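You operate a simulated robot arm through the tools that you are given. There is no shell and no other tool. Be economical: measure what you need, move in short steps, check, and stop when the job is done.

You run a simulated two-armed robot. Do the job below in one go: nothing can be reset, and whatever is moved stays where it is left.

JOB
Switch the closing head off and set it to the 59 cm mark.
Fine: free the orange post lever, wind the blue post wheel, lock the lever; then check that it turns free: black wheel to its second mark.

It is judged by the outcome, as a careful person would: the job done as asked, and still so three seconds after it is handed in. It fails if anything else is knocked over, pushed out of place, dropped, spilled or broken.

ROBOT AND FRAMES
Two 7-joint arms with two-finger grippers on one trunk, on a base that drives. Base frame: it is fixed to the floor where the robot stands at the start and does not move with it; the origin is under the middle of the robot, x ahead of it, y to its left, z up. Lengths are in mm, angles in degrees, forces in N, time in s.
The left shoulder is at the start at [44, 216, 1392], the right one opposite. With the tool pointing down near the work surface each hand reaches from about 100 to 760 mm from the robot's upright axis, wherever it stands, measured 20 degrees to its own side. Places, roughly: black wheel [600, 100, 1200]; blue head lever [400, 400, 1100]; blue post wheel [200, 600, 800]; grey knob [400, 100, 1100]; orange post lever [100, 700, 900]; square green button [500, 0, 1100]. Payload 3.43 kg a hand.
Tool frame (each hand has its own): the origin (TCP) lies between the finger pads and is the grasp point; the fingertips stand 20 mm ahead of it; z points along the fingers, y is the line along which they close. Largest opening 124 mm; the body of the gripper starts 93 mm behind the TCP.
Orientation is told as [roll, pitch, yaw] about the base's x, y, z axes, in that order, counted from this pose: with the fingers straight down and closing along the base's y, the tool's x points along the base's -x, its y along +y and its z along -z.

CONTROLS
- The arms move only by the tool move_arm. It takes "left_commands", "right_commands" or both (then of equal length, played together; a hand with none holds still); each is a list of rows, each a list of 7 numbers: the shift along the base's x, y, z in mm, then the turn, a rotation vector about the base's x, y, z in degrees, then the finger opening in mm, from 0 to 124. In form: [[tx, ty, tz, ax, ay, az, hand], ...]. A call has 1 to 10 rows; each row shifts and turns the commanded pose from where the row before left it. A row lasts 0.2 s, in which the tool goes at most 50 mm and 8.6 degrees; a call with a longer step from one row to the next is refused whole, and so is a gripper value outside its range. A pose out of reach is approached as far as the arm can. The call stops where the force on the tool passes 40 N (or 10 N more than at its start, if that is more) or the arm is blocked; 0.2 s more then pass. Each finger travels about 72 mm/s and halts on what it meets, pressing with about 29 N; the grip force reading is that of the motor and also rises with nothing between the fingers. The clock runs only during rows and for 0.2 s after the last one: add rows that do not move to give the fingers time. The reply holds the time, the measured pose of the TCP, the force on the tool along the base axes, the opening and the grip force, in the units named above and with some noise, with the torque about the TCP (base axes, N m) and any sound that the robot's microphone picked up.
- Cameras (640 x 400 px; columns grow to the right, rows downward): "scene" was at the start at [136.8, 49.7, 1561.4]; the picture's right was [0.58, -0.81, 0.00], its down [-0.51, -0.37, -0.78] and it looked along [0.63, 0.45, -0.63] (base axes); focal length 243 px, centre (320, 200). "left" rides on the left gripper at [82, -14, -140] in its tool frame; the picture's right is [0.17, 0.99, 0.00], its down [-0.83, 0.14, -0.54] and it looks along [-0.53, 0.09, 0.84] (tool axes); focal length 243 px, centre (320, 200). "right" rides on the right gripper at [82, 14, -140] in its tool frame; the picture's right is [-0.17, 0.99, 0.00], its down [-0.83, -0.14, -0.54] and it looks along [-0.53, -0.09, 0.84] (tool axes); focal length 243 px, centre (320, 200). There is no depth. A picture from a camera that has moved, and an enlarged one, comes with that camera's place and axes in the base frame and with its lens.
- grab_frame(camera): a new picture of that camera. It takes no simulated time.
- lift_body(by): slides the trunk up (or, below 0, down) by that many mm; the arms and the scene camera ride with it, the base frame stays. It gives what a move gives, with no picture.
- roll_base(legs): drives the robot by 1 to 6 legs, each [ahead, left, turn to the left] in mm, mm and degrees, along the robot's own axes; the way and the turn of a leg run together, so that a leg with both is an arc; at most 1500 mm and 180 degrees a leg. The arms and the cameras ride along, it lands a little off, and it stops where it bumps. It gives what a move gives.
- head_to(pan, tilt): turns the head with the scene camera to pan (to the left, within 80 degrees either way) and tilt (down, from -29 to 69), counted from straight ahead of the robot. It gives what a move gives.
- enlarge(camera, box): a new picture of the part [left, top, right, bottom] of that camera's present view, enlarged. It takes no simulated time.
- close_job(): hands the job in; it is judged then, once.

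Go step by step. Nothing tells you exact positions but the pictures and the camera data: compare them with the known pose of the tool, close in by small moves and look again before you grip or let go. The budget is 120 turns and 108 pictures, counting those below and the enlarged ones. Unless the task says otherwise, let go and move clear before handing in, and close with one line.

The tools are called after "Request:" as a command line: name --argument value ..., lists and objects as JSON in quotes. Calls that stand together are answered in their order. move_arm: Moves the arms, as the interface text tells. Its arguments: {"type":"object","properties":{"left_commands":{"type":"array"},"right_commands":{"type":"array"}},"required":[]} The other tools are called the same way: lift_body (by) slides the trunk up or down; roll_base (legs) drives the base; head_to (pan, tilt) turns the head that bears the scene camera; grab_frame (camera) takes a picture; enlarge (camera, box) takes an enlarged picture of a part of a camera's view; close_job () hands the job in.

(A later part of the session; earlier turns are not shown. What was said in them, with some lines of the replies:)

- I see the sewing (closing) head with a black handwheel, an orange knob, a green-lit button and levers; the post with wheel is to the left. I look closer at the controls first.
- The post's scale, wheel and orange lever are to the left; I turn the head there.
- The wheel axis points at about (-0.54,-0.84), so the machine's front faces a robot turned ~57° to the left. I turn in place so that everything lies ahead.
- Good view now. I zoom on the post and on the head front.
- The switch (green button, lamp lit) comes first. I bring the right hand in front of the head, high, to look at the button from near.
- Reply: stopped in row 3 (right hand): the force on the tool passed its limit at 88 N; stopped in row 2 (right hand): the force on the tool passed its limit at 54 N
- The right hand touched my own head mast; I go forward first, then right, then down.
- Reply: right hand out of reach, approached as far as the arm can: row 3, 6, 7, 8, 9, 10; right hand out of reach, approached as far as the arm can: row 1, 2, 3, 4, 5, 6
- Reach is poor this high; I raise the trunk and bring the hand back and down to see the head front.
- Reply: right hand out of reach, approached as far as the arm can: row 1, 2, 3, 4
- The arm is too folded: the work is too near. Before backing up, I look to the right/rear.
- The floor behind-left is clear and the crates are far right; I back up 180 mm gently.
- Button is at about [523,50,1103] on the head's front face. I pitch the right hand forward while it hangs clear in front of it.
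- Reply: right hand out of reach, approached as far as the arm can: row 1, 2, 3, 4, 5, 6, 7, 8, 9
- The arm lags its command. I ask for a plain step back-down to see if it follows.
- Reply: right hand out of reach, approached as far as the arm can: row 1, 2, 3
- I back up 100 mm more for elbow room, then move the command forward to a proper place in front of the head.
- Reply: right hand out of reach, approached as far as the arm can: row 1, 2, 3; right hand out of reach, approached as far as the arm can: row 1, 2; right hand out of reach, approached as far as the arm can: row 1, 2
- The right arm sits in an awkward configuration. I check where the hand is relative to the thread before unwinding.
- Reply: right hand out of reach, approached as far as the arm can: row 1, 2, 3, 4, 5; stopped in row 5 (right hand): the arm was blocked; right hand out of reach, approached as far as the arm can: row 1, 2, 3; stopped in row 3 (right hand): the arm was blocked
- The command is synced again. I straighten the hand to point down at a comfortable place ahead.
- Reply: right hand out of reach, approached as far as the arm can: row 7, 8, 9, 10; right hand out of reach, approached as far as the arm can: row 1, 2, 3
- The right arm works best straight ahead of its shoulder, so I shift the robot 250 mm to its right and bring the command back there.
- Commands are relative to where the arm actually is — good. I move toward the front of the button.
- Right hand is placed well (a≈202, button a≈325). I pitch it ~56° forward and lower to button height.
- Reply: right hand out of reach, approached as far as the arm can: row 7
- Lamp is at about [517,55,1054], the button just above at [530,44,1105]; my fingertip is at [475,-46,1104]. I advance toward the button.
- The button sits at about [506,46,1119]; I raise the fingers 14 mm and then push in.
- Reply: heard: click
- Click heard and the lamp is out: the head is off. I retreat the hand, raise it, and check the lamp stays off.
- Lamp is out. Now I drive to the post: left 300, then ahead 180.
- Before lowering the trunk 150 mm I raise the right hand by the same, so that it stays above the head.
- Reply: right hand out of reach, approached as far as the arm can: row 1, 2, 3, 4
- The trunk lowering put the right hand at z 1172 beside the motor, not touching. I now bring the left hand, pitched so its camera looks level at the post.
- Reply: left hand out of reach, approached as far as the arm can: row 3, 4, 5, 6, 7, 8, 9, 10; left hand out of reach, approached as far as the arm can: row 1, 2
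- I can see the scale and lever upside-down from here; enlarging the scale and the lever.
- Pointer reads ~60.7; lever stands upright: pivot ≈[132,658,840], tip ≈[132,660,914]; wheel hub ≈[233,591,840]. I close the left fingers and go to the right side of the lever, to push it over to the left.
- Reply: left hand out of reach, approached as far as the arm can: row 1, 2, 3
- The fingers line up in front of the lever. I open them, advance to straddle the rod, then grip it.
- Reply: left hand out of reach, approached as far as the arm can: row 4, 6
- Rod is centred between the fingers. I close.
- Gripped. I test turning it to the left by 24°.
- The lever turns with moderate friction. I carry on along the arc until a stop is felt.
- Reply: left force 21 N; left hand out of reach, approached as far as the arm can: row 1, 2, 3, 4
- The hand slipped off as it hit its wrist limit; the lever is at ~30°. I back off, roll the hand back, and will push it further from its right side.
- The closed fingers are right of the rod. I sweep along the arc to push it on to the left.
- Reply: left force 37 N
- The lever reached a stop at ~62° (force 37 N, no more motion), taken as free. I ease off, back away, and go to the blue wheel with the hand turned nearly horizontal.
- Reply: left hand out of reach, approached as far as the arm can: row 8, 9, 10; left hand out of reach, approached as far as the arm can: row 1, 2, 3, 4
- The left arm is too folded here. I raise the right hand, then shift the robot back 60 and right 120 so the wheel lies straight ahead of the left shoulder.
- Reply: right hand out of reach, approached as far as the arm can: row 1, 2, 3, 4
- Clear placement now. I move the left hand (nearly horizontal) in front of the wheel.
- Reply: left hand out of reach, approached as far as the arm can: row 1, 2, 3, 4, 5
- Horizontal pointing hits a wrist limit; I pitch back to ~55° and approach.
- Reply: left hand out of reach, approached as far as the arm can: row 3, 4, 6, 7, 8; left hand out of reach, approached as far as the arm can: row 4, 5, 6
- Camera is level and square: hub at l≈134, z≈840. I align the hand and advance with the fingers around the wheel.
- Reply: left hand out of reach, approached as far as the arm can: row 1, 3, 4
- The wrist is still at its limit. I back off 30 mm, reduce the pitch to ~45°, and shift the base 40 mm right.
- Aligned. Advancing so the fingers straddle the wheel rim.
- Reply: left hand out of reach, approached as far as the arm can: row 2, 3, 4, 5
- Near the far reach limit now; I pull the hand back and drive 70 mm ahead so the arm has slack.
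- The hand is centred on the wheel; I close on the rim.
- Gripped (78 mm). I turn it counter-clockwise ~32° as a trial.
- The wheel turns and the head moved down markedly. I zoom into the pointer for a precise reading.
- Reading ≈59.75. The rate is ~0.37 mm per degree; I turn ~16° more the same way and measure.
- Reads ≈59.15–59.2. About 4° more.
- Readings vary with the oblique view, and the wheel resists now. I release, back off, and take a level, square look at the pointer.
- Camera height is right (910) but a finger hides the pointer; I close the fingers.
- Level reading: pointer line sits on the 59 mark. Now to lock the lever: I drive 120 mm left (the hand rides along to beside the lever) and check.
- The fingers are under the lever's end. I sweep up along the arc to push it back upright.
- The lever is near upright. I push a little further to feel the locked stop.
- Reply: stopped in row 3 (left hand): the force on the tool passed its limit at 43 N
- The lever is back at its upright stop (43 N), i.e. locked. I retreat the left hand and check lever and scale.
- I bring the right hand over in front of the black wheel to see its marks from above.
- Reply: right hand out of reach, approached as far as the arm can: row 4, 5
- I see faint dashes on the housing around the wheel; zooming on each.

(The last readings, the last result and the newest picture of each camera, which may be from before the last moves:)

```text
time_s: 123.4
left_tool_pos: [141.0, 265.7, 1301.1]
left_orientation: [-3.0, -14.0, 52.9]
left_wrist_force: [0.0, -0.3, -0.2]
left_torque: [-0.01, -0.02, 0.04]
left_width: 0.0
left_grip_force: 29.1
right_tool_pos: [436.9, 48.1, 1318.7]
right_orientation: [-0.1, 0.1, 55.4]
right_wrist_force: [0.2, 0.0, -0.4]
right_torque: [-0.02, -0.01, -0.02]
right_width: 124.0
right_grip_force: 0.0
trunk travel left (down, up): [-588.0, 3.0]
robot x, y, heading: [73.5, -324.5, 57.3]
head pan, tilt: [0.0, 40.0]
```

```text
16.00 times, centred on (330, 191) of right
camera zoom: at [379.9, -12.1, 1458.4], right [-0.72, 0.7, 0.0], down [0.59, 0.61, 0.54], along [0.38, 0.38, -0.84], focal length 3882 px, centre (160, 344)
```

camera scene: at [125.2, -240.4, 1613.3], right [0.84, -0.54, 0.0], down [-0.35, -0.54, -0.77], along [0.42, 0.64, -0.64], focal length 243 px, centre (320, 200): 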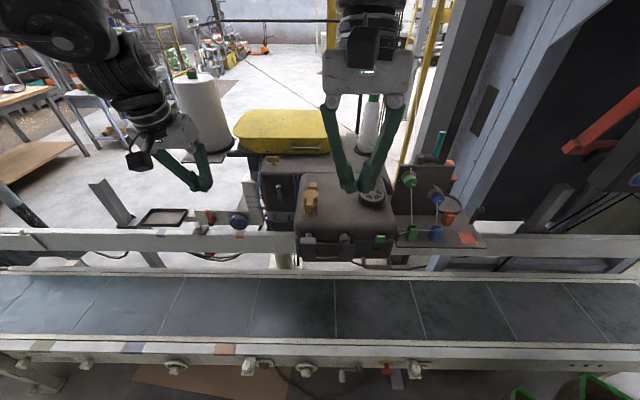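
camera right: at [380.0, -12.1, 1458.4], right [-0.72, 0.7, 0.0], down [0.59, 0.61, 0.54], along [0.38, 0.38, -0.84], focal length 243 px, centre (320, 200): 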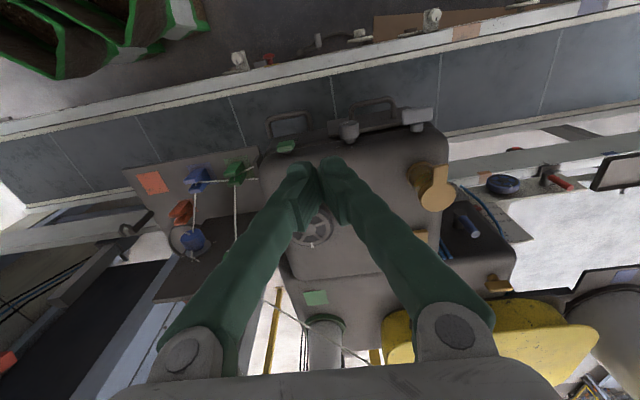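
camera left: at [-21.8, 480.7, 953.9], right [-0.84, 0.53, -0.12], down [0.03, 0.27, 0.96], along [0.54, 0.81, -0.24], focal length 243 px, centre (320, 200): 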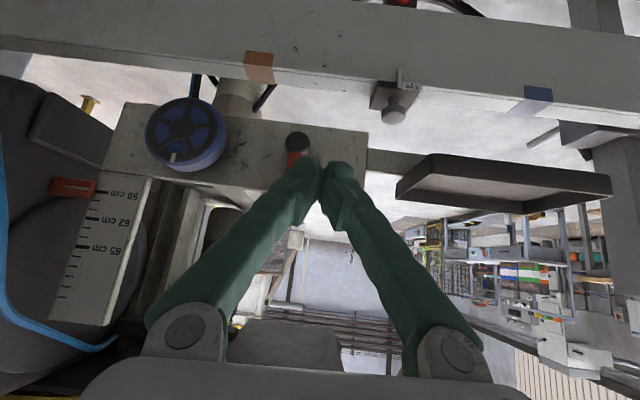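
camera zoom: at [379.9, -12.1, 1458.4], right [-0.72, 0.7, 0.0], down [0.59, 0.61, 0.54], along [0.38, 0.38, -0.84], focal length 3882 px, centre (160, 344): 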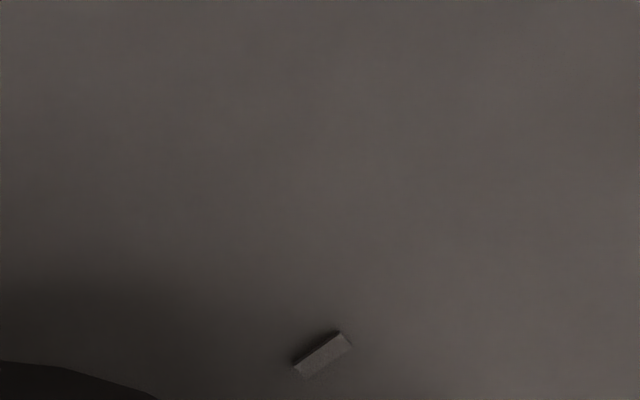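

There seem to be marks ~120° apart with a possible third hidden behind the wheel under the index. I use the left hand's camera to look from the left side.

Request:
move_arm --left_commands '[[15.5, 5.3, 8, 0, 0, -8, 0], [15.5, 5.3, 8, 0, 0, -8, 0], [15.5, 5.3, 8, 0, 0, -8, 0], [15.5, 5.3, 8, 0, 0, -8, 0], [15.5, 5.3, 0, 0, 0, -8, 0], [15.5, 5.3, 0, 0, 0, -8, 0], [15.5, 5.3, 0, 0, 0, -8, 0], [15.5, 5.3, 0, 0, 0, -8, 0], [15.5, 5.3, 0, 0, 0, -8, 0], [15.5, 5.3, 0, 0, 0, -8, 0]]'

Request:
grab_frame --camera "left"

```text
time_s: 125.6
left_tool_pos: [166.0, 275.5, 1299.3]
left_orientation: [-2.8, -14.3, -27.2]
left_wrist_force: [-0.7, 0.0, -0.3]
left_torque: [0.01, 0.0, -0.02]
left_width: 0.0
left_grip_force: 29.5
left hand out of reach, approached as far as the arm can: row 4, 5, 6, 7, 8, 9, 10
right_tool_pos: [437.5, 47.3, 1318.7]
right_orientation: [-0.1, 0.2, 55.5]
right_wrist_force: [0.0, 0.5, -0.3]
right_torque: [0.01, 0.02, -0.04]
right_width: 124.1
right_grip_force: 0.1
trunk travel left (down, up): [-588.0, 3.0]
robot x, y, heading: [71.9, -320.5, 57.0]
head pan, tilt: [0.0, 40.0]
```

```text
23 pictures are left
camera left: at [61.9, 321.8, 1415.6], right [0.32, 0.94, -0.09], down [0.67, -0.16, 0.72], along [0.67, -0.29, -0.69], focal length 243 px, centre (320, 200)
```

left: 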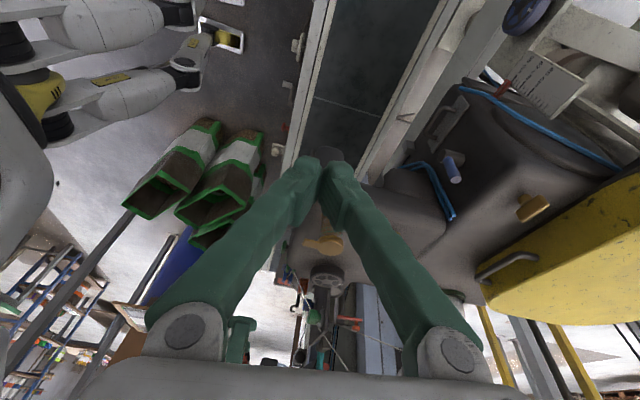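

The wheel is in view from the left side. I zoom.

Request:
enlarge --camera "left" --box '[300, 250, 356, 300]'

```text
8.00 times, centred on (328, 275) of left
camera zoom: at [61.9, 321.8, 1415.6], right [0.32, 0.94, -0.09], down [0.67, -0.16, 0.72], along [0.67, -0.29, -0.69], focal length 1941 px, centre (256, -400)
```

zoom: 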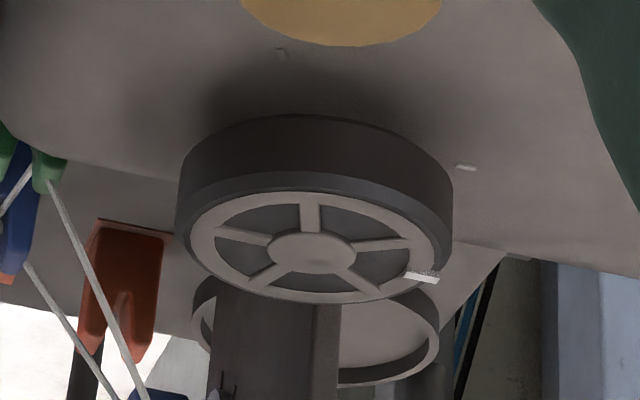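

A third mark lies right under the index: three marks 120° apart, index on the first. Wheel top centre ≈[563,145,1166]. I move the open right hand above it.

Request:
move_arm --right_commands '[[25, 19.6, -12, 0, 0, 0, 124], [25, 19.6, -14, 0, 0, 0, 124], [25, 19.6, -14, 0, 0, 0, 124], [25, 19.6, -14, 0, 0, 0, 124], [26, 19.6, -14, 0, 0, 0, 124], [0, 0, 0, 0, 0, 0, 110]]'

Request:
grab_frame --camera "right"

```text
time_s: 127.0
left_tool_pos: [166.9, 276.0, 1301.3]
left_orientation: [-2.8, -14.4, -27.1]
left_wrist_force: [-0.2, -0.1, -0.2]
left_torque: [0.02, -0.01, 0.01]
left_width: 0.0
left_grip_force: 28.7
right_tool_pos: [427.4, 95.9, 1249.7]
right_orientation: [-0.2, 0.1, 55.3]
right_wrist_force: [0.3, -0.2, 0.0]
right_torque: [0.0, 0.02, -0.02]
right_width: 109.6
right_grip_force: 0.1
right hand out of reach, approached as far as the arm can: row 1, 2, 3, 4, 5
trunk travel left (down, up): [-588.0, 3.0]
robot x, y, heading: [75.6, -321.1, 57.1]
head pan, tilt: [0.0, 40.0]
```

```text
21 pictures are left
camera right: at [369.3, 36.1, 1388.1], right [-0.72, 0.7, 0.0], down [0.59, 0.61, 0.54], along [0.38, 0.38, -0.84], focal length 243 px, centre (320, 200)
```

right: 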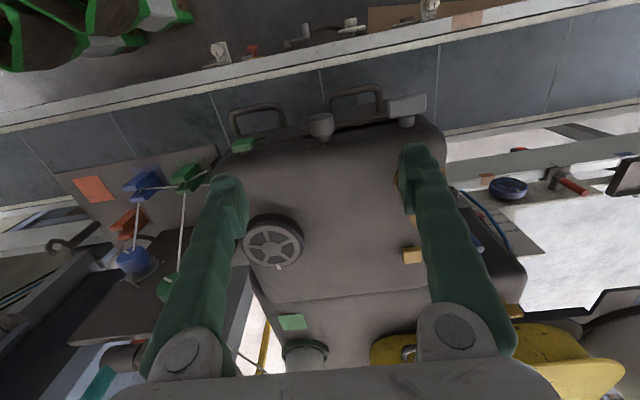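

The right arm is limited sideways here; I shift the base 90 mm right and 60 ahead with the hand held high.

Request:
roll_base --legs '[[0, -90, 0], [60, 0, 0]]'

Request:
move_arm --right_commands '[[13, 18, 0, 0, 0, 0, 110], [13, 18, 0, 0, 0, 0, 110], [0, 0, 0, 0, 0, 0, 110]]'

Request:
grab_frame --camera "right"

```text
time_s: 129.5
left_tool_pos: [272.3, 269.1, 1304.8]
left_orientation: [-2.3, -14.3, -27.3]
left_wrist_force: [-0.1, -0.4, 1.2]
left_torque: [0.09, -0.05, 0.06]
left_width: 0.2
left_grip_force: 28.7
right_tool_pos: [530.3, 90.6, 1253.3]
right_orientation: [-0.1, -0.3, 55.4]
right_wrist_force: [0.5, -0.7, 0.7]
right_torque: [0.09, -0.04, 0.0]
right_width: 110.2
right_grip_force: 0.2
trunk travel left (down, up): [-588.0, 3.0]
robot x, y, heading: [182.8, -322.1, 57.2]
head pan, tilt: [0.0, 40.0]
```

```text
time_s: 130.3
left_tool_pos: [276.3, 277.5, 1299.8]
left_orientation: [-2.8, -14.3, -27.2]
left_wrist_force: [0.6, -0.9, -0.7]
left_torque: [-0.05, -0.02, 0.04]
left_width: 0.2
left_grip_force: 29.0
right_tool_pos: [528.8, 114.7, 1247.6]
right_orientation: [0.0, 0.2, 55.2]
right_wrist_force: [-0.3, -0.8, 0.0]
right_torque: [-0.03, 0.05, -0.02]
right_width: 109.8
right_grip_force: 0.2
right hand out of reach, approached as far as the arm can: row 1, 2
trunk travel left (down, up): [-588.0, 3.0]
robot x, y, heading: [181.5, -321.1, 57.4]
head pan, tilt: [0.0, 40.0]
```

```text
20 pictures are left
camera right: at [471.7, 55.9, 1386.6], right [-0.71, 0.7, 0.0], down [0.59, 0.6, 0.54], along [0.38, 0.38, -0.84], focal length 243 px, centre (320, 200)
```

right: 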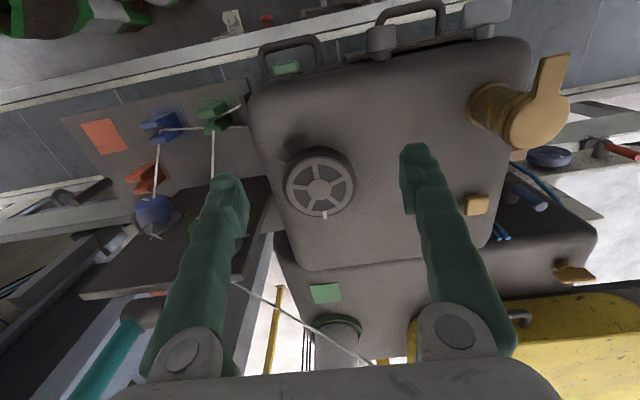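

Request:
roll_base --legs '[[45, -12, 0]]'

Request:
grab_frame --camera "right"

```text
time_s: 131.3
left_tool_pos: [305.0, 300.2, 1304.6]
left_orientation: [-2.4, -14.5, -27.3]
left_wrist_force: [1.0, 0.8, 0.1]
left_torque: [0.07, -0.03, 0.02]
left_width: 0.0
left_grip_force: 29.3
right_tool_pos: [558.6, 141.2, 1252.1]
right_orientation: [-0.2, -0.3, 55.2]
right_wrist_force: [-0.4, -0.5, 1.4]
right_torque: [0.01, -0.02, -0.01]
right_width: 110.2
right_grip_force: 0.1
trunk travel left (down, up): [-588.0, 3.0]
robot x, y, heading: [214.5, -289.7, 57.3]
head pan, tilt: [0.0, 40.0]
```

```text
19 pictures are left
camera right: at [500.5, 80.9, 1390.6], right [-0.71, 0.7, 0.0], down [0.59, 0.6, 0.55], along [0.38, 0.39, -0.84], focal length 243 px, centre (320, 200)
```

right: 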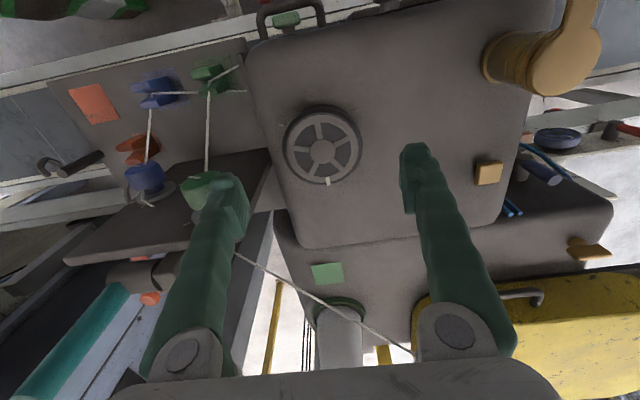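

Hand is centred above the wheel and clear of the threads. I lower it to the rim.

Request:
move_arm --right_commands '[[2, 2, -25, 0, 0, 0, 110], [2, 2, -25, 0, 0, 0, 110], [0, 0, -25, 0, 0, 0, 110], [0, 0, -20, 0, 0, 0, 110], [0, 0, 0, 0, 0, 0, 110]]'

Request:
grab_frame --camera "right"

```text
time_s: 132.5
left_tool_pos: [307.0, 305.4, 1300.9]
left_orientation: [-2.8, -14.4, -27.2]
left_wrist_force: [0.2, 0.2, 1.1]
left_torque: [0.01, -0.03, -0.02]
left_width: 0.0
left_grip_force: 29.2
right_tool_pos: [558.5, 146.1, 1154.7]
right_orientation: [-0.1, -0.4, 54.8]
right_wrist_force: [-0.1, 0.6, 0.2]
right_torque: [0.0, 0.01, 0.01]
right_width: 110.1
right_grip_force: 0.0
right hand out of reach, approached as far as the arm can: row 2, 4
trunk travel left (down, up): [-588.0, 3.0]
robot x, y, heading: [213.2, -289.1, 56.8]
head pan, tilt: [0.0, 40.0]
```

```text
18 pictures are left
camera right: at [500.8, 86.5, 1294.0], right [-0.71, 0.7, 0.0], down [0.59, 0.6, 0.54], along [0.38, 0.39, -0.84], focal length 243 px, centre (320, 200)
```

right: 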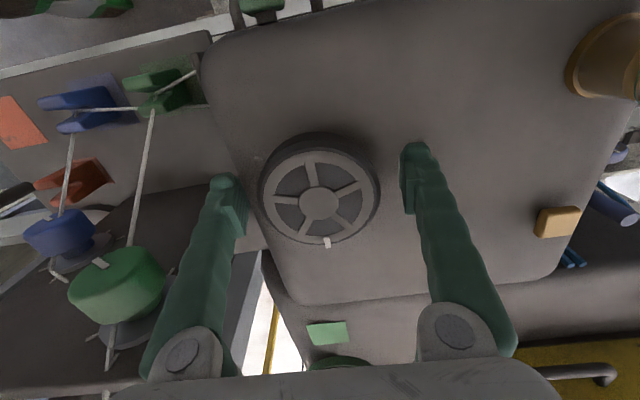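

Perfectly centred. I close on the rim.

Request:
move_arm --right_commands '[[0, 0, 0, 0, 0, 0, 60], [0, 0, 0, 0, 0, 0, 60], [0, 0, 0, 0, 0, 0, 60], [0, 0, 0, 0, 0, 0, 60]]'

Request:
move_arm --right_commands '[[0, 0, 0, 0, 0, -8, 60], [0, 0, 0, 0, 0, -8, 60], [0, 0, 0, 0, 0, -8, 60]]'

Request:
grab_frame --camera "right"

```text
time_s: 133.5
left_tool_pos: [308.4, 305.3, 1301.5]
left_orientation: [-2.7, -14.3, -27.3]
left_wrist_force: [0.5, -0.6, -0.3]
left_torque: [-0.03, -0.01, -0.02]
left_width: 0.0
left_grip_force: 29.3
right_tool_pos: [560.5, 145.9, 1153.9]
right_orientation: [0.0, -0.4, 54.9]
right_wrist_force: [3.5, -1.8, -1.0]
right_torque: [-0.21, -0.18, -0.14]
right_width: 78.5
right_grip_force: 44.6
trunk travel left (down, up): [-588.0, 3.0]
robot x, y, heading: [217.4, -292.1, 57.1]
head pan, tilt: [0.0, 40.0]
```

```text
time_s: 134.3
left_tool_pos: [310.8, 306.0, 1302.2]
left_orientation: [-2.7, -14.3, -27.1]
left_wrist_force: [0.7, 0.3, 0.3]
left_torque: [0.01, -0.03, 0.01]
left_width: 0.1
left_grip_force: 29.2
right_tool_pos: [559.8, 146.6, 1154.9]
right_orientation: [0.0, -0.1, 31.0]
right_wrist_force: [4.4, 1.2, 0.8]
right_torque: [0.05, -0.46, 0.03]
right_width: 78.9
right_grip_force: 45.3
trunk travel left (down, up): [-588.0, 3.0]
robot x, y, heading: [216.1, -291.3, 57.0]
head pan, tilt: [0.0, 40.0]
```

```text
17 pictures are left
camera right: at [483.4, 116.1, 1293.5], right [-0.37, 0.93, 0.0], down [0.78, 0.31, 0.54], along [0.5, 0.2, -0.84], focal length 243 px, centre (320, 200)
```

right: 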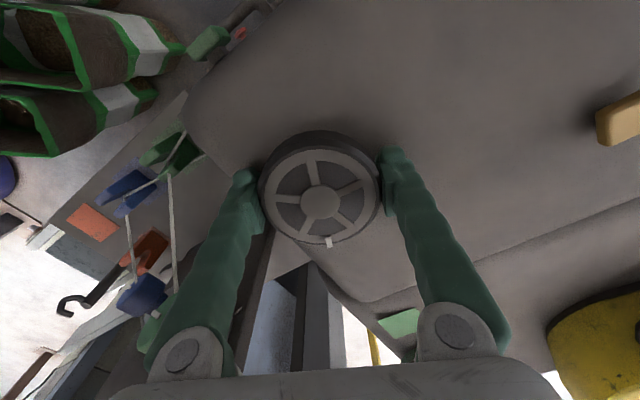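

It turns freely clockwise. Quick test of the other way past the start, to know which direction the marks count.

Request:
move_arm --right_commands '[[0, 0, 0, 0, 0, 8, 60], [0, 0, 0, 0, 0, 8, 60], [0, 0, 0, 0, 0, 8, 60], [0, 0, 0, 0, 0, 6, 60], [0, 0, 0, 0, 0, 6, 60], [0, 0, 0, 0, 0, 0, 60]]'

Request:
enlarge --camera "right" --box '[220, 100, 420, 260]'

```text
time_s: 135.2
left_tool_pos: [310.6, 307.9, 1299.7]
left_orientation: [-2.9, -14.2, -27.0]
left_wrist_force: [-0.6, 0.0, 0.1]
left_torque: [0.04, -0.01, -0.01]
left_width: 0.2
left_grip_force: 28.7
right_tool_pos: [558.3, 144.4, 1154.8]
right_orientation: [-0.5, -1.1, 56.8]
right_wrist_force: [11.2, 11.7, -11.2]
right_torque: [-0.76, 1.17, 0.08]
right_width: 78.5
right_grip_force: 45.0
right hand out of reach, approached as far as the arm can: row 4
trunk travel left (down, up): [-588.0, 3.0]
robot x, y, heading: [216.9, -290.6, 57.0]
head pan, tilt: [0.0, 40.0]
stopped in row 4 (right hand): the force on the tool passed its limit at 42 N (the readings are from after the stop); the commanded pose is now the measured one
```

```text
2.50 times, centred on (320, 180) of right
camera zoom: at [500.4, 80.9, 1292.7], right [-0.73, 0.68, 0.0], down [0.56, 0.61, 0.56], along [0.38, 0.41, -0.83], focal length 606 px, centre (320, 250)
```

zoom: 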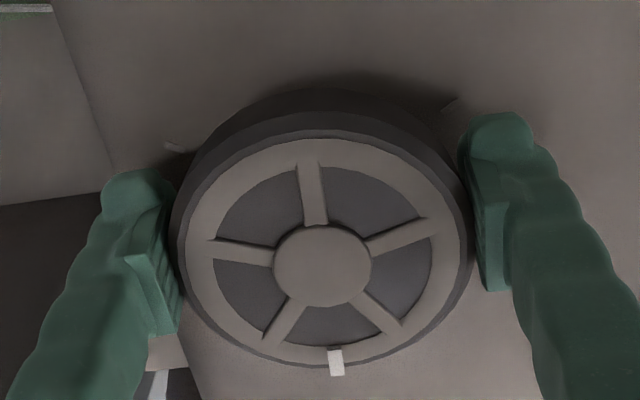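

That stop may be my arm's own limit. I regrip with the hand turned 40° clockwise and test counter-clockwise properly.

Request:
move_arm --right_commands '[[0, 0, 0, 0, 0, 0, 100], [0, 0, 0, 0, 0, 0, 100], [0, 0, 0, 0, 0, -8, 100], [0, 0, 0, 0, 0, -8, 100], [0, 0, 0, 0, 0, -8, 100], [0, 0, 0, 0, 0, -8, 100], [0, 0, 0, 0, 0, -8, 100], [0, 0, 0, 0, 0, 0, 60], [0, 0, 0, 0, 0, 0, 60], [0, 0, 0, 0, 0, 0, 60]]'

Request:
move_arm --right_commands '[[0, 0, 0, 0, 0, 6, 60], [0, 0, 0, 0, 0, 6, 60], [0, 0, 0, 0, 0, 6, 60], [0, 0, 0, 0, 0, 0, 60]]'

Request:
enlarge --camera "right" --box '[220, 100, 420, 260]'

```text
time_s: 137.4
left_tool_pos: [307.6, 308.1, 1299.5]
left_orientation: [-2.9, -14.4, -27.2]
left_wrist_force: [0.7, -0.2, -0.8]
left_torque: [0.01, 0.03, 0.02]
left_width: 0.0
left_grip_force: 29.0
right_tool_pos: [553.1, 145.2, 1157.6]
right_orientation: [-0.3, -1.1, 17.1]
right_wrist_force: [-4.7, 12.8, -0.2]
right_torque: [0.03, 0.15, 0.08]
right_width: 78.2
right_grip_force: 44.8
trunk travel left (down, up): [-588.0, 3.0]
robot x, y, heading: [216.3, -292.9, 57.0]
head pan, tilt: [0.0, 40.0]
```

```text
time_s: 138.4
left_tool_pos: [309.1, 308.2, 1299.9]
left_orientation: [-2.9, -14.4, -27.2]
left_wrist_force: [0.1, 0.0, -0.4]
left_torque: [0.0, -0.02, -0.02]
left_width: 0.0
left_grip_force: 29.2
right_tool_pos: [556.5, 143.3, 1155.6]
right_orientation: [-0.5, -1.2, 34.9]
right_wrist_force: [1.3, 15.4, 1.6]
right_torque: [0.15, -0.36, -1.65]
right_width: 78.1
right_grip_force: 45.3
trunk travel left (down, up): [-588.0, 3.0]
robot x, y, heading: [217.9, -290.5, 57.2]
head pan, tilt: [0.0, 40.0]
```

```text
2.50 times, centred on (320, 180) of right
camera zoom: at [479.3, 107.6, 1294.3], right [-0.43, 0.9, 0.0], down [0.75, 0.36, 0.56], along [0.5, 0.24, -0.83], focal length 606 px, centre (320, 250)
```

zoom: 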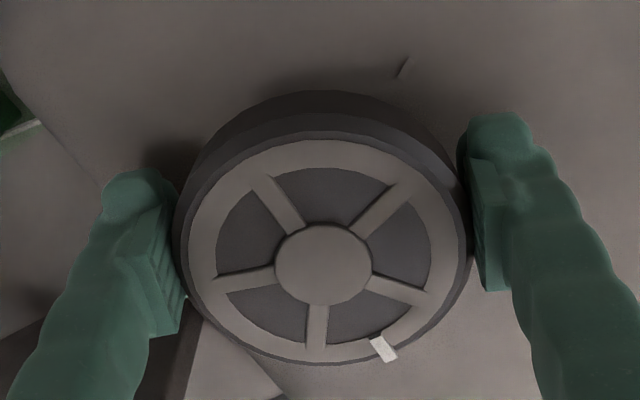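

Counter-clockwise is a firm stop (1.65 N·m, index unmoved), so the marks count clockwise. I turn clockwise.

Request:
move_arm --right_commands '[[0, 0, 0, 0, 0, -8, 60], [0, 0, 0, 0, 0, -8, 60], [0, 0, 0, 0, 0, -8, 60], [0, 0, 0, 0, 0, -8, 60], [0, 0, 0, 0, 0, -8, 60], [0, 0, 0, 0, 0, -8, 60], [0, 0, 0, 0, 0, -8, 60], [0, 0, 0, 0, 0, -8, 60]]'

Request:
enlarge --camera "right" --box '[220, 100, 420, 260]'

```text
time_s: 140.2
left_tool_pos: [311.0, 312.1, 1299.6]
left_orientation: [-3.0, -14.4, -27.0]
left_wrist_force: [0.2, 0.0, 0.3]
left_torque: [-0.03, 0.02, -0.03]
left_width: 0.0
left_grip_force: 29.3
right_tool_pos: [555.5, 148.6, 1157.5]
right_orientation: [-0.2, -1.0, -29.1]
right_wrist_force: [7.9, 39.1, 6.7]
right_torque: [-0.63, -0.13, 0.19]
right_width: 78.1
right_grip_force: 45.0
trunk travel left (down, up): [-588.0, 3.0]
robot x, y, heading: [215.4, -291.8, 56.9]
head pan, tilt: [0.0, 40.0]
```

```text
2.50 times, centred on (320, 180) of right
camera zoom: at [490.1, 202.8, 1294.5], right [0.62, 0.78, 0.0], down [0.65, -0.52, 0.55], along [0.43, -0.35, -0.83], focal length 606 px, centre (320, 250)
```

zoom: 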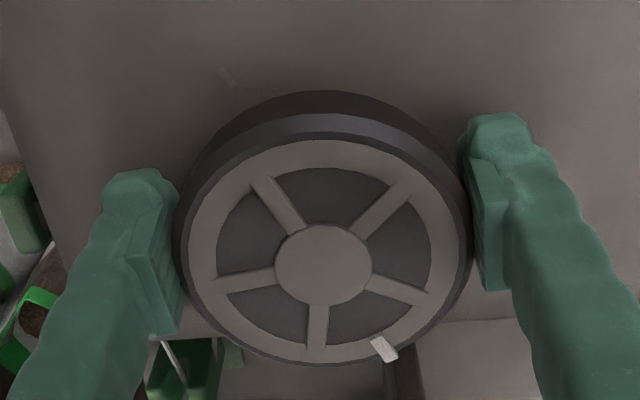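

64° done. I release, turn the hand back, recentre and regrip for the remaining ~56°.

Request:
move_arm --right_commands '[[0, 0, 0, 0, 0, 0, 100], [0, 0, 0, 0, 0, 0, 100], [2, -1, -1, 0, 0, 8, 100], [1, -1, -1, 0, 0, 8, 100], [0, 0, 0, 0, 0, 8, 100], [0, 0, 0, 0, 0, 8, 100], [0, 0, 0, 0, 0, 8, 100], [0, 0, 0, 0, 0, 8, 100], [0, 0, 0, 0, 0, 8, 100], [0, 0, 0, 0, 0, 0, 100]]'

Request:
enlarge --camera "right" --box '[200, 80, 440, 280]'

```text
time_s: 142.4
left_tool_pos: [309.8, 307.5, 1301.7]
left_orientation: [-2.7, -14.3, -27.1]
left_wrist_force: [-0.1, -0.4, -0.5]
left_torque: [-0.01, 0.0, 0.03]
left_width: 0.1
left_grip_force: 29.0
right_tool_pos: [557.7, 139.3, 1155.1]
right_orientation: [-0.4, -1.1, 27.1]
right_wrist_force: [-0.6, -0.3, -0.1]
right_torque: [0.01, -0.03, 0.01]
right_width: 99.7
right_grip_force: 0.1
trunk travel left (down, up): [-588.0, 3.0]
robot x, y, heading: [216.9, -288.9, 56.9]
head pan, tilt: [0.0, 40.0]
```

```text
2.00 times, centred on (320, 180) of right
camera zoom: at [477.2, 114.1, 1292.9], right [-0.3, 0.95, 0.0], down [0.79, 0.25, 0.56], along [0.53, 0.16, -0.83], focal length 485 px, centre (320, 240)
```

zoom: 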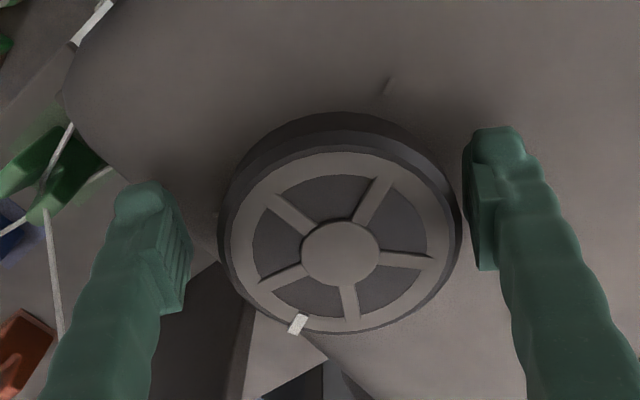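

Request:
move_arm --right_commands '[[2.5, 6.7, 0, 0, 0, 0, 100], [0, 0, 0, 0, 0, 0, 60], [0, 0, 0, 0, 0, 0, 60], [0, 0, 0, 0, 0, 0, 60], [0, 0, 0, 0, 0, -8, 60], [0, 0, 0, 0, 0, -8, 60], [0, 0, 0, 0, 0, -8, 60], [0, 0, 0, 0, 0, -8, 60], [0, 0, 0, 0, 0, -8, 60], [0, 0, 0, 0, 0, -8, 60]]'

Request:
enlarge --camera "right" --box '[200, 80, 440, 280]'

```text
time_s: 144.6
left_tool_pos: [310.0, 304.9, 1300.2]
left_orientation: [-2.8, -14.3, -27.2]
left_wrist_force: [0.1, 0.1, 1.2]
left_torque: [-0.03, 0.02, -0.02]
left_width: 0.0
left_grip_force: 28.9
right_tool_pos: [561.0, 146.7, 1155.8]
right_orientation: [-0.3, -1.1, -21.2]
right_wrist_force: [2.5, -0.2, -0.1]
right_torque: [0.2, -0.11, 0.03]
right_width: 78.4
right_grip_force: 45.2
trunk travel left (down, up): [-588.0, 3.0]
robot x, y, heading: [215.0, -291.3, 57.4]
head pan, tilt: [0.0, 40.0]
```

```text
2.00 times, centred on (320, 180) of right
camera zoom: at [488.4, 191.0, 1292.7], right [0.51, 0.86, 0.0], down [0.72, -0.42, 0.56], along [0.48, -0.29, -0.83], focal length 485 px, centre (320, 240)
```

zoom: 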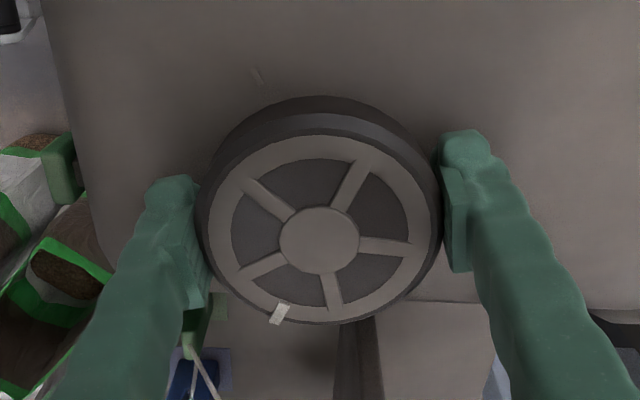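

Index at heading −55°, the second mark should be at −63°. 8° more, then release and look.

Request:
move_arm --right_commands '[[0, 0, 0, 0, 0, -8, 60], [0, 0, 0, 0, 0, 0, 60], [0, 0, 0, 0, 0, 0, 100], [0, 0, 0, 0, 0, 0, 110], [0, 0, 25, 0, 0, 0, 110], [0, 0, 40, 0, 0, 0, 110], [0, 0, 40, 0, 0, 0, 110], [0, 0, 0, 0, 0, 0, 110]]'

Request:
grab_frame --camera "right"

Request:
enlarge --camera "right" --box '[230, 100, 410, 240]'

```text
time_s: 146.4
left_tool_pos: [309.5, 306.3, 1300.1]
left_orientation: [-2.9, -14.2, -27.2]
left_wrist_force: [0.5, -0.7, 0.0]
left_torque: [0.01, -0.02, 0.02]
left_width: 0.1
left_grip_force: 28.9
right_tool_pos: [559.9, 147.5, 1259.2]
right_orientation: [-0.3, -1.1, -29.0]
right_wrist_force: [-0.4, -0.1, 0.0]
right_torque: [0.01, 0.02, -0.01]
right_width: 109.8
right_grip_force: 0.1
trunk travel left (down, up): [-588.0, 3.0]
robot x, y, heading: [220.5, -287.9, 57.1]
head pan, tilt: [0.0, 40.0]
```

```text
11 pictures are left
camera right: at [493.7, 200.8, 1396.7], right [0.62, 0.78, 0.0], down [0.65, -0.52, 0.56], along [0.43, -0.35, -0.83], focal length 243 px, centre (320, 200)
```

right: 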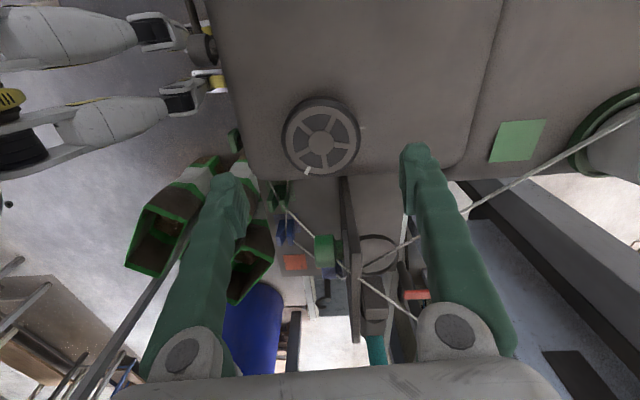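

```text
2.86 times, centred on (320, 170) of right
camera zoom: at [493.7, 200.8, 1396.7], right [0.62, 0.78, 0.0], down [0.65, -0.52, 0.56], along [0.43, -0.35, -0.83], focal length 693 px, centre (320, 286)
```

zoom: 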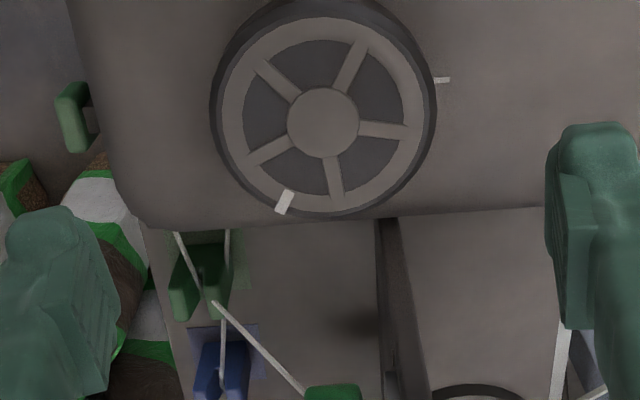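

I check index against the mark from the scene camera.

Request:
enlarge --camera "scene" --box '[300, 150, 420, 250]'

```text
4.00 times, centred on (360, 200) of scene
camera zoom: at [268.5, -209.9, 1613.2], right [0.84, -0.54, 0.0], down [-0.35, -0.54, -0.77], along [0.42, 0.64, -0.64], focal length 971 px, centre (160, 200)
```

zoom: 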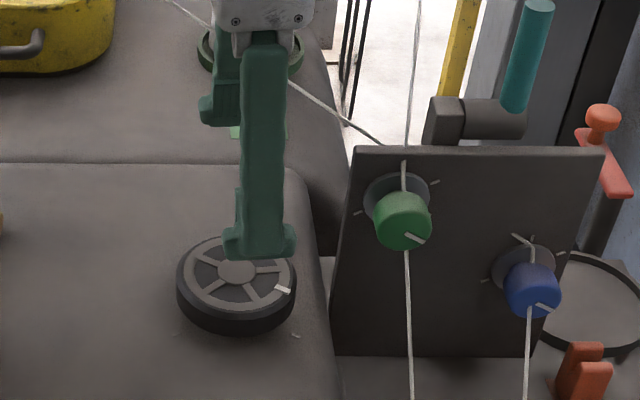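

By hand rotation and geometry the wheel has turned 120° ± 2°, index on the second mark (both at heading ≈ −61°). I withdraw the right hand upward and back, then do a final check.

Request:
move_arm --right_commands '[[0, 0, 30, 0, 0, 0, 110], [-11, -16.6, 10, 0, 0, 0, 110], [-14, -21, 10, 0, 0, 0, 110], [-14, -21, 10, 0, 0, 0, 110], [-14, -21, 10, 0, 0, 0, 110], [-14, -21, 0, 0, 0, 0, 110], [0, 0, 0, 0, 0, 0, 110]]'

Request:
enlarge --camera "scene" --box '[305, 185, 385, 245]'

Request:
grab_frame --camera "scene"

```text
time_s: 148.0
left_tool_pos: [309.6, 304.0, 1299.7]
left_orientation: [-2.7, -14.3, -27.1]
left_wrist_force: [0.2, -0.1, -1.3]
left_torque: [-0.01, 0.0, -0.02]
left_width: 0.0
left_grip_force: 29.0
right_tool_pos: [494.9, 45.6, 1330.6]
right_orientation: [-0.4, -1.1, -29.1]
right_wrist_force: [0.2, -0.2, -0.3]
right_torque: [-0.04, 0.01, 0.04]
right_width: 110.1
right_grip_force: 0.0
trunk travel left (down, up): [-588.0, 3.0]
robot x, y, heading: [220.3, -290.0, 57.2]
head pan, tilt: [0.0, 40.0]
```

```text
6.67 times, centred on (345, 215) of scene
camera zoom: at [268.0, -210.0, 1613.3], right [0.84, -0.54, 0.0], down [-0.35, -0.54, -0.77], along [0.42, 0.64, -0.64], focal length 1619 px, centre (153, 100)
```

zoom: 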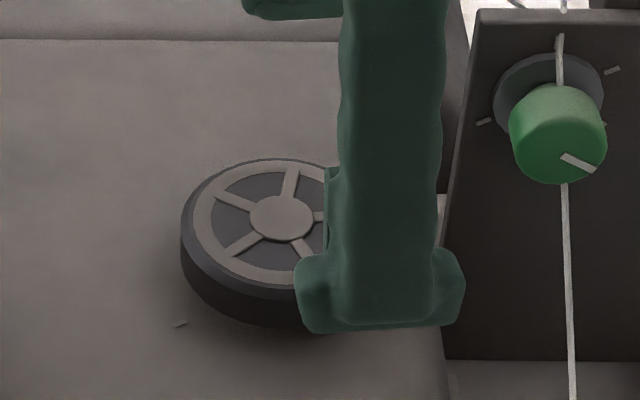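

```text
7 pictures are left
camera scene: at [268.0, -210.0, 1613.3], right [0.84, -0.54, 0.0], down [-0.35, -0.54, -0.77], along [0.42, 0.64, -0.64], focal length 243 px, centre (320, 200)
```

scene: 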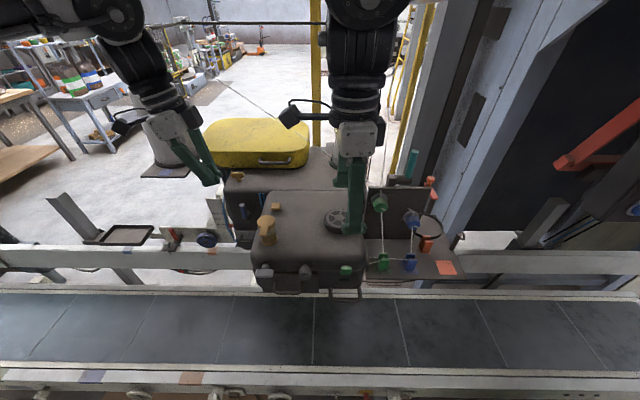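

I back the robot 150 mm away for a clear final look at the wheel mark and the scale.

Request:
roll_base --legs '[[-170, 0, 0]]'

Request:
grab_frame --camera "scene"

```text
time_s: 149.7
left_tool_pos: [221.4, 167.3, 1298.2]
left_orientation: [-2.9, -14.3, -27.3]
left_wrist_force: [0.5, 0.6, -0.5]
left_torque: [-0.05, 0.03, 0.02]
left_width: 0.1
left_grip_force: 29.1
right_tool_pos: [405.1, -95.1, 1328.5]
right_orientation: [-0.6, -1.1, -29.1]
right_wrist_force: [0.1, 1.3, -1.1]
right_torque: [-0.05, 0.05, 0.01]
right_width: 110.0
right_grip_force: 0.0
trunk travel left (down, up): [-588.0, 3.0]
robot x, y, heading: [127.8, -431.1, 57.1]
head pan, tilt: [0.0, 40.0]
```

```text
6 pictures are left
camera scene: at [178.3, -348.6, 1612.9], right [0.84, -0.55, 0.0], down [-0.35, -0.54, -0.76], along [0.42, 0.64, -0.64], focal length 243 px, centre (320, 200)
```

scene: 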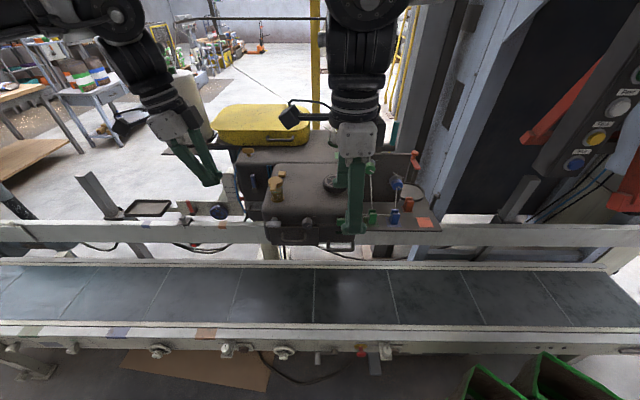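

Request:
move_arm --right_commands '[[-31, 21, 0, 0, 0, 0, 60], [-31, 21, 0, 0, 0, 0, 20], [-31, 21, 0, 0, 0, 0, 0], [-31, 21, 0, 0, 0, 0, 0], [-31, 21, 0, 0, 0, 0, 0], [0, 0, 0, 0, 0, 0, 0]]'

Request:
enlarge --camera "scene" --box '[295, 155, 375, 215]'

Request:
enlarge --camera "scene" --box '[170, 150, 290, 240]'

```text
time_s: 150.9
left_tool_pos: [222.1, 164.1, 1300.8]
left_orientation: [-2.7, -14.3, -27.4]
left_wrist_force: [0.2, 0.8, -0.1]
left_torque: [-0.02, 0.08, 0.02]
left_width: 0.0
left_grip_force: 29.1
right_tool_pos: [347.6, 24.7, 1395.0]
right_orientation: [-0.5, 9.2, -38.9]
right_wrist_force: [0.0, 0.2, 0.4]
right_torque: [-0.02, 0.02, 0.04]
right_width: 0.0
right_grip_force: 28.8
trunk travel left (down, up): [-588.0, 3.0]
robot x, y, heading: [124.2, -436.8, 56.9]
head pan, tilt: [0.0, 40.0]
stopped in row 5 (right hand): the arm was blocked; the commanded pose is now the measured one
```

```text
6.67 times, centred on (335, 185) of scene
camera zoom: at [179.4, -352.3, 1613.2], right [0.84, -0.55, 0.0], down [-0.35, -0.54, -0.77], along [0.42, 0.64, -0.64], focal length 1619 px, centre (220, 300)
```

zoom: 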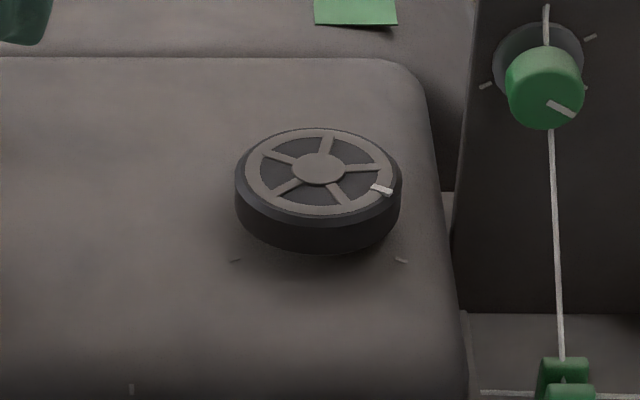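

```text
4.44 times, centred on (230, 195) of scene
camera zoom: at [179.4, -352.3, 1613.2], right [0.84, -0.55, 0.0], down [-0.35, -0.54, -0.77], along [0.42, 0.64, -0.64], focal length 1079 px, centre (720, 222)
```

zoom: 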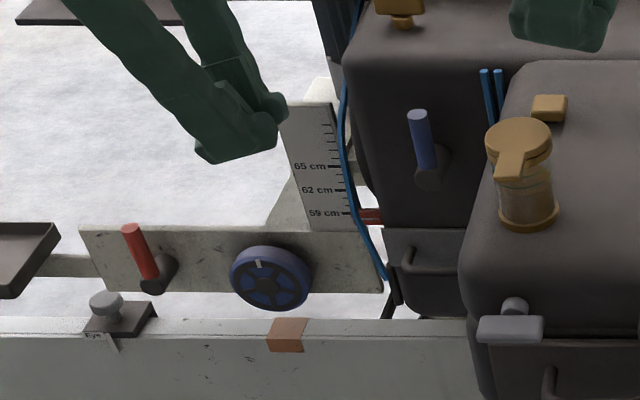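

The index sits on the second mark (within about 1–2°) and the lamp is out. The pointer is on 59, the lever is upright at its stop, and both hands are clear of the machine. I hand the job in.

Request:
close_job

```text
The job is handed in.
```

The closing head is switched off and set to the 59 cm mark with the orange lever locked. The black wheel turned freely to its second mark, about 120° clockwise from where it started.
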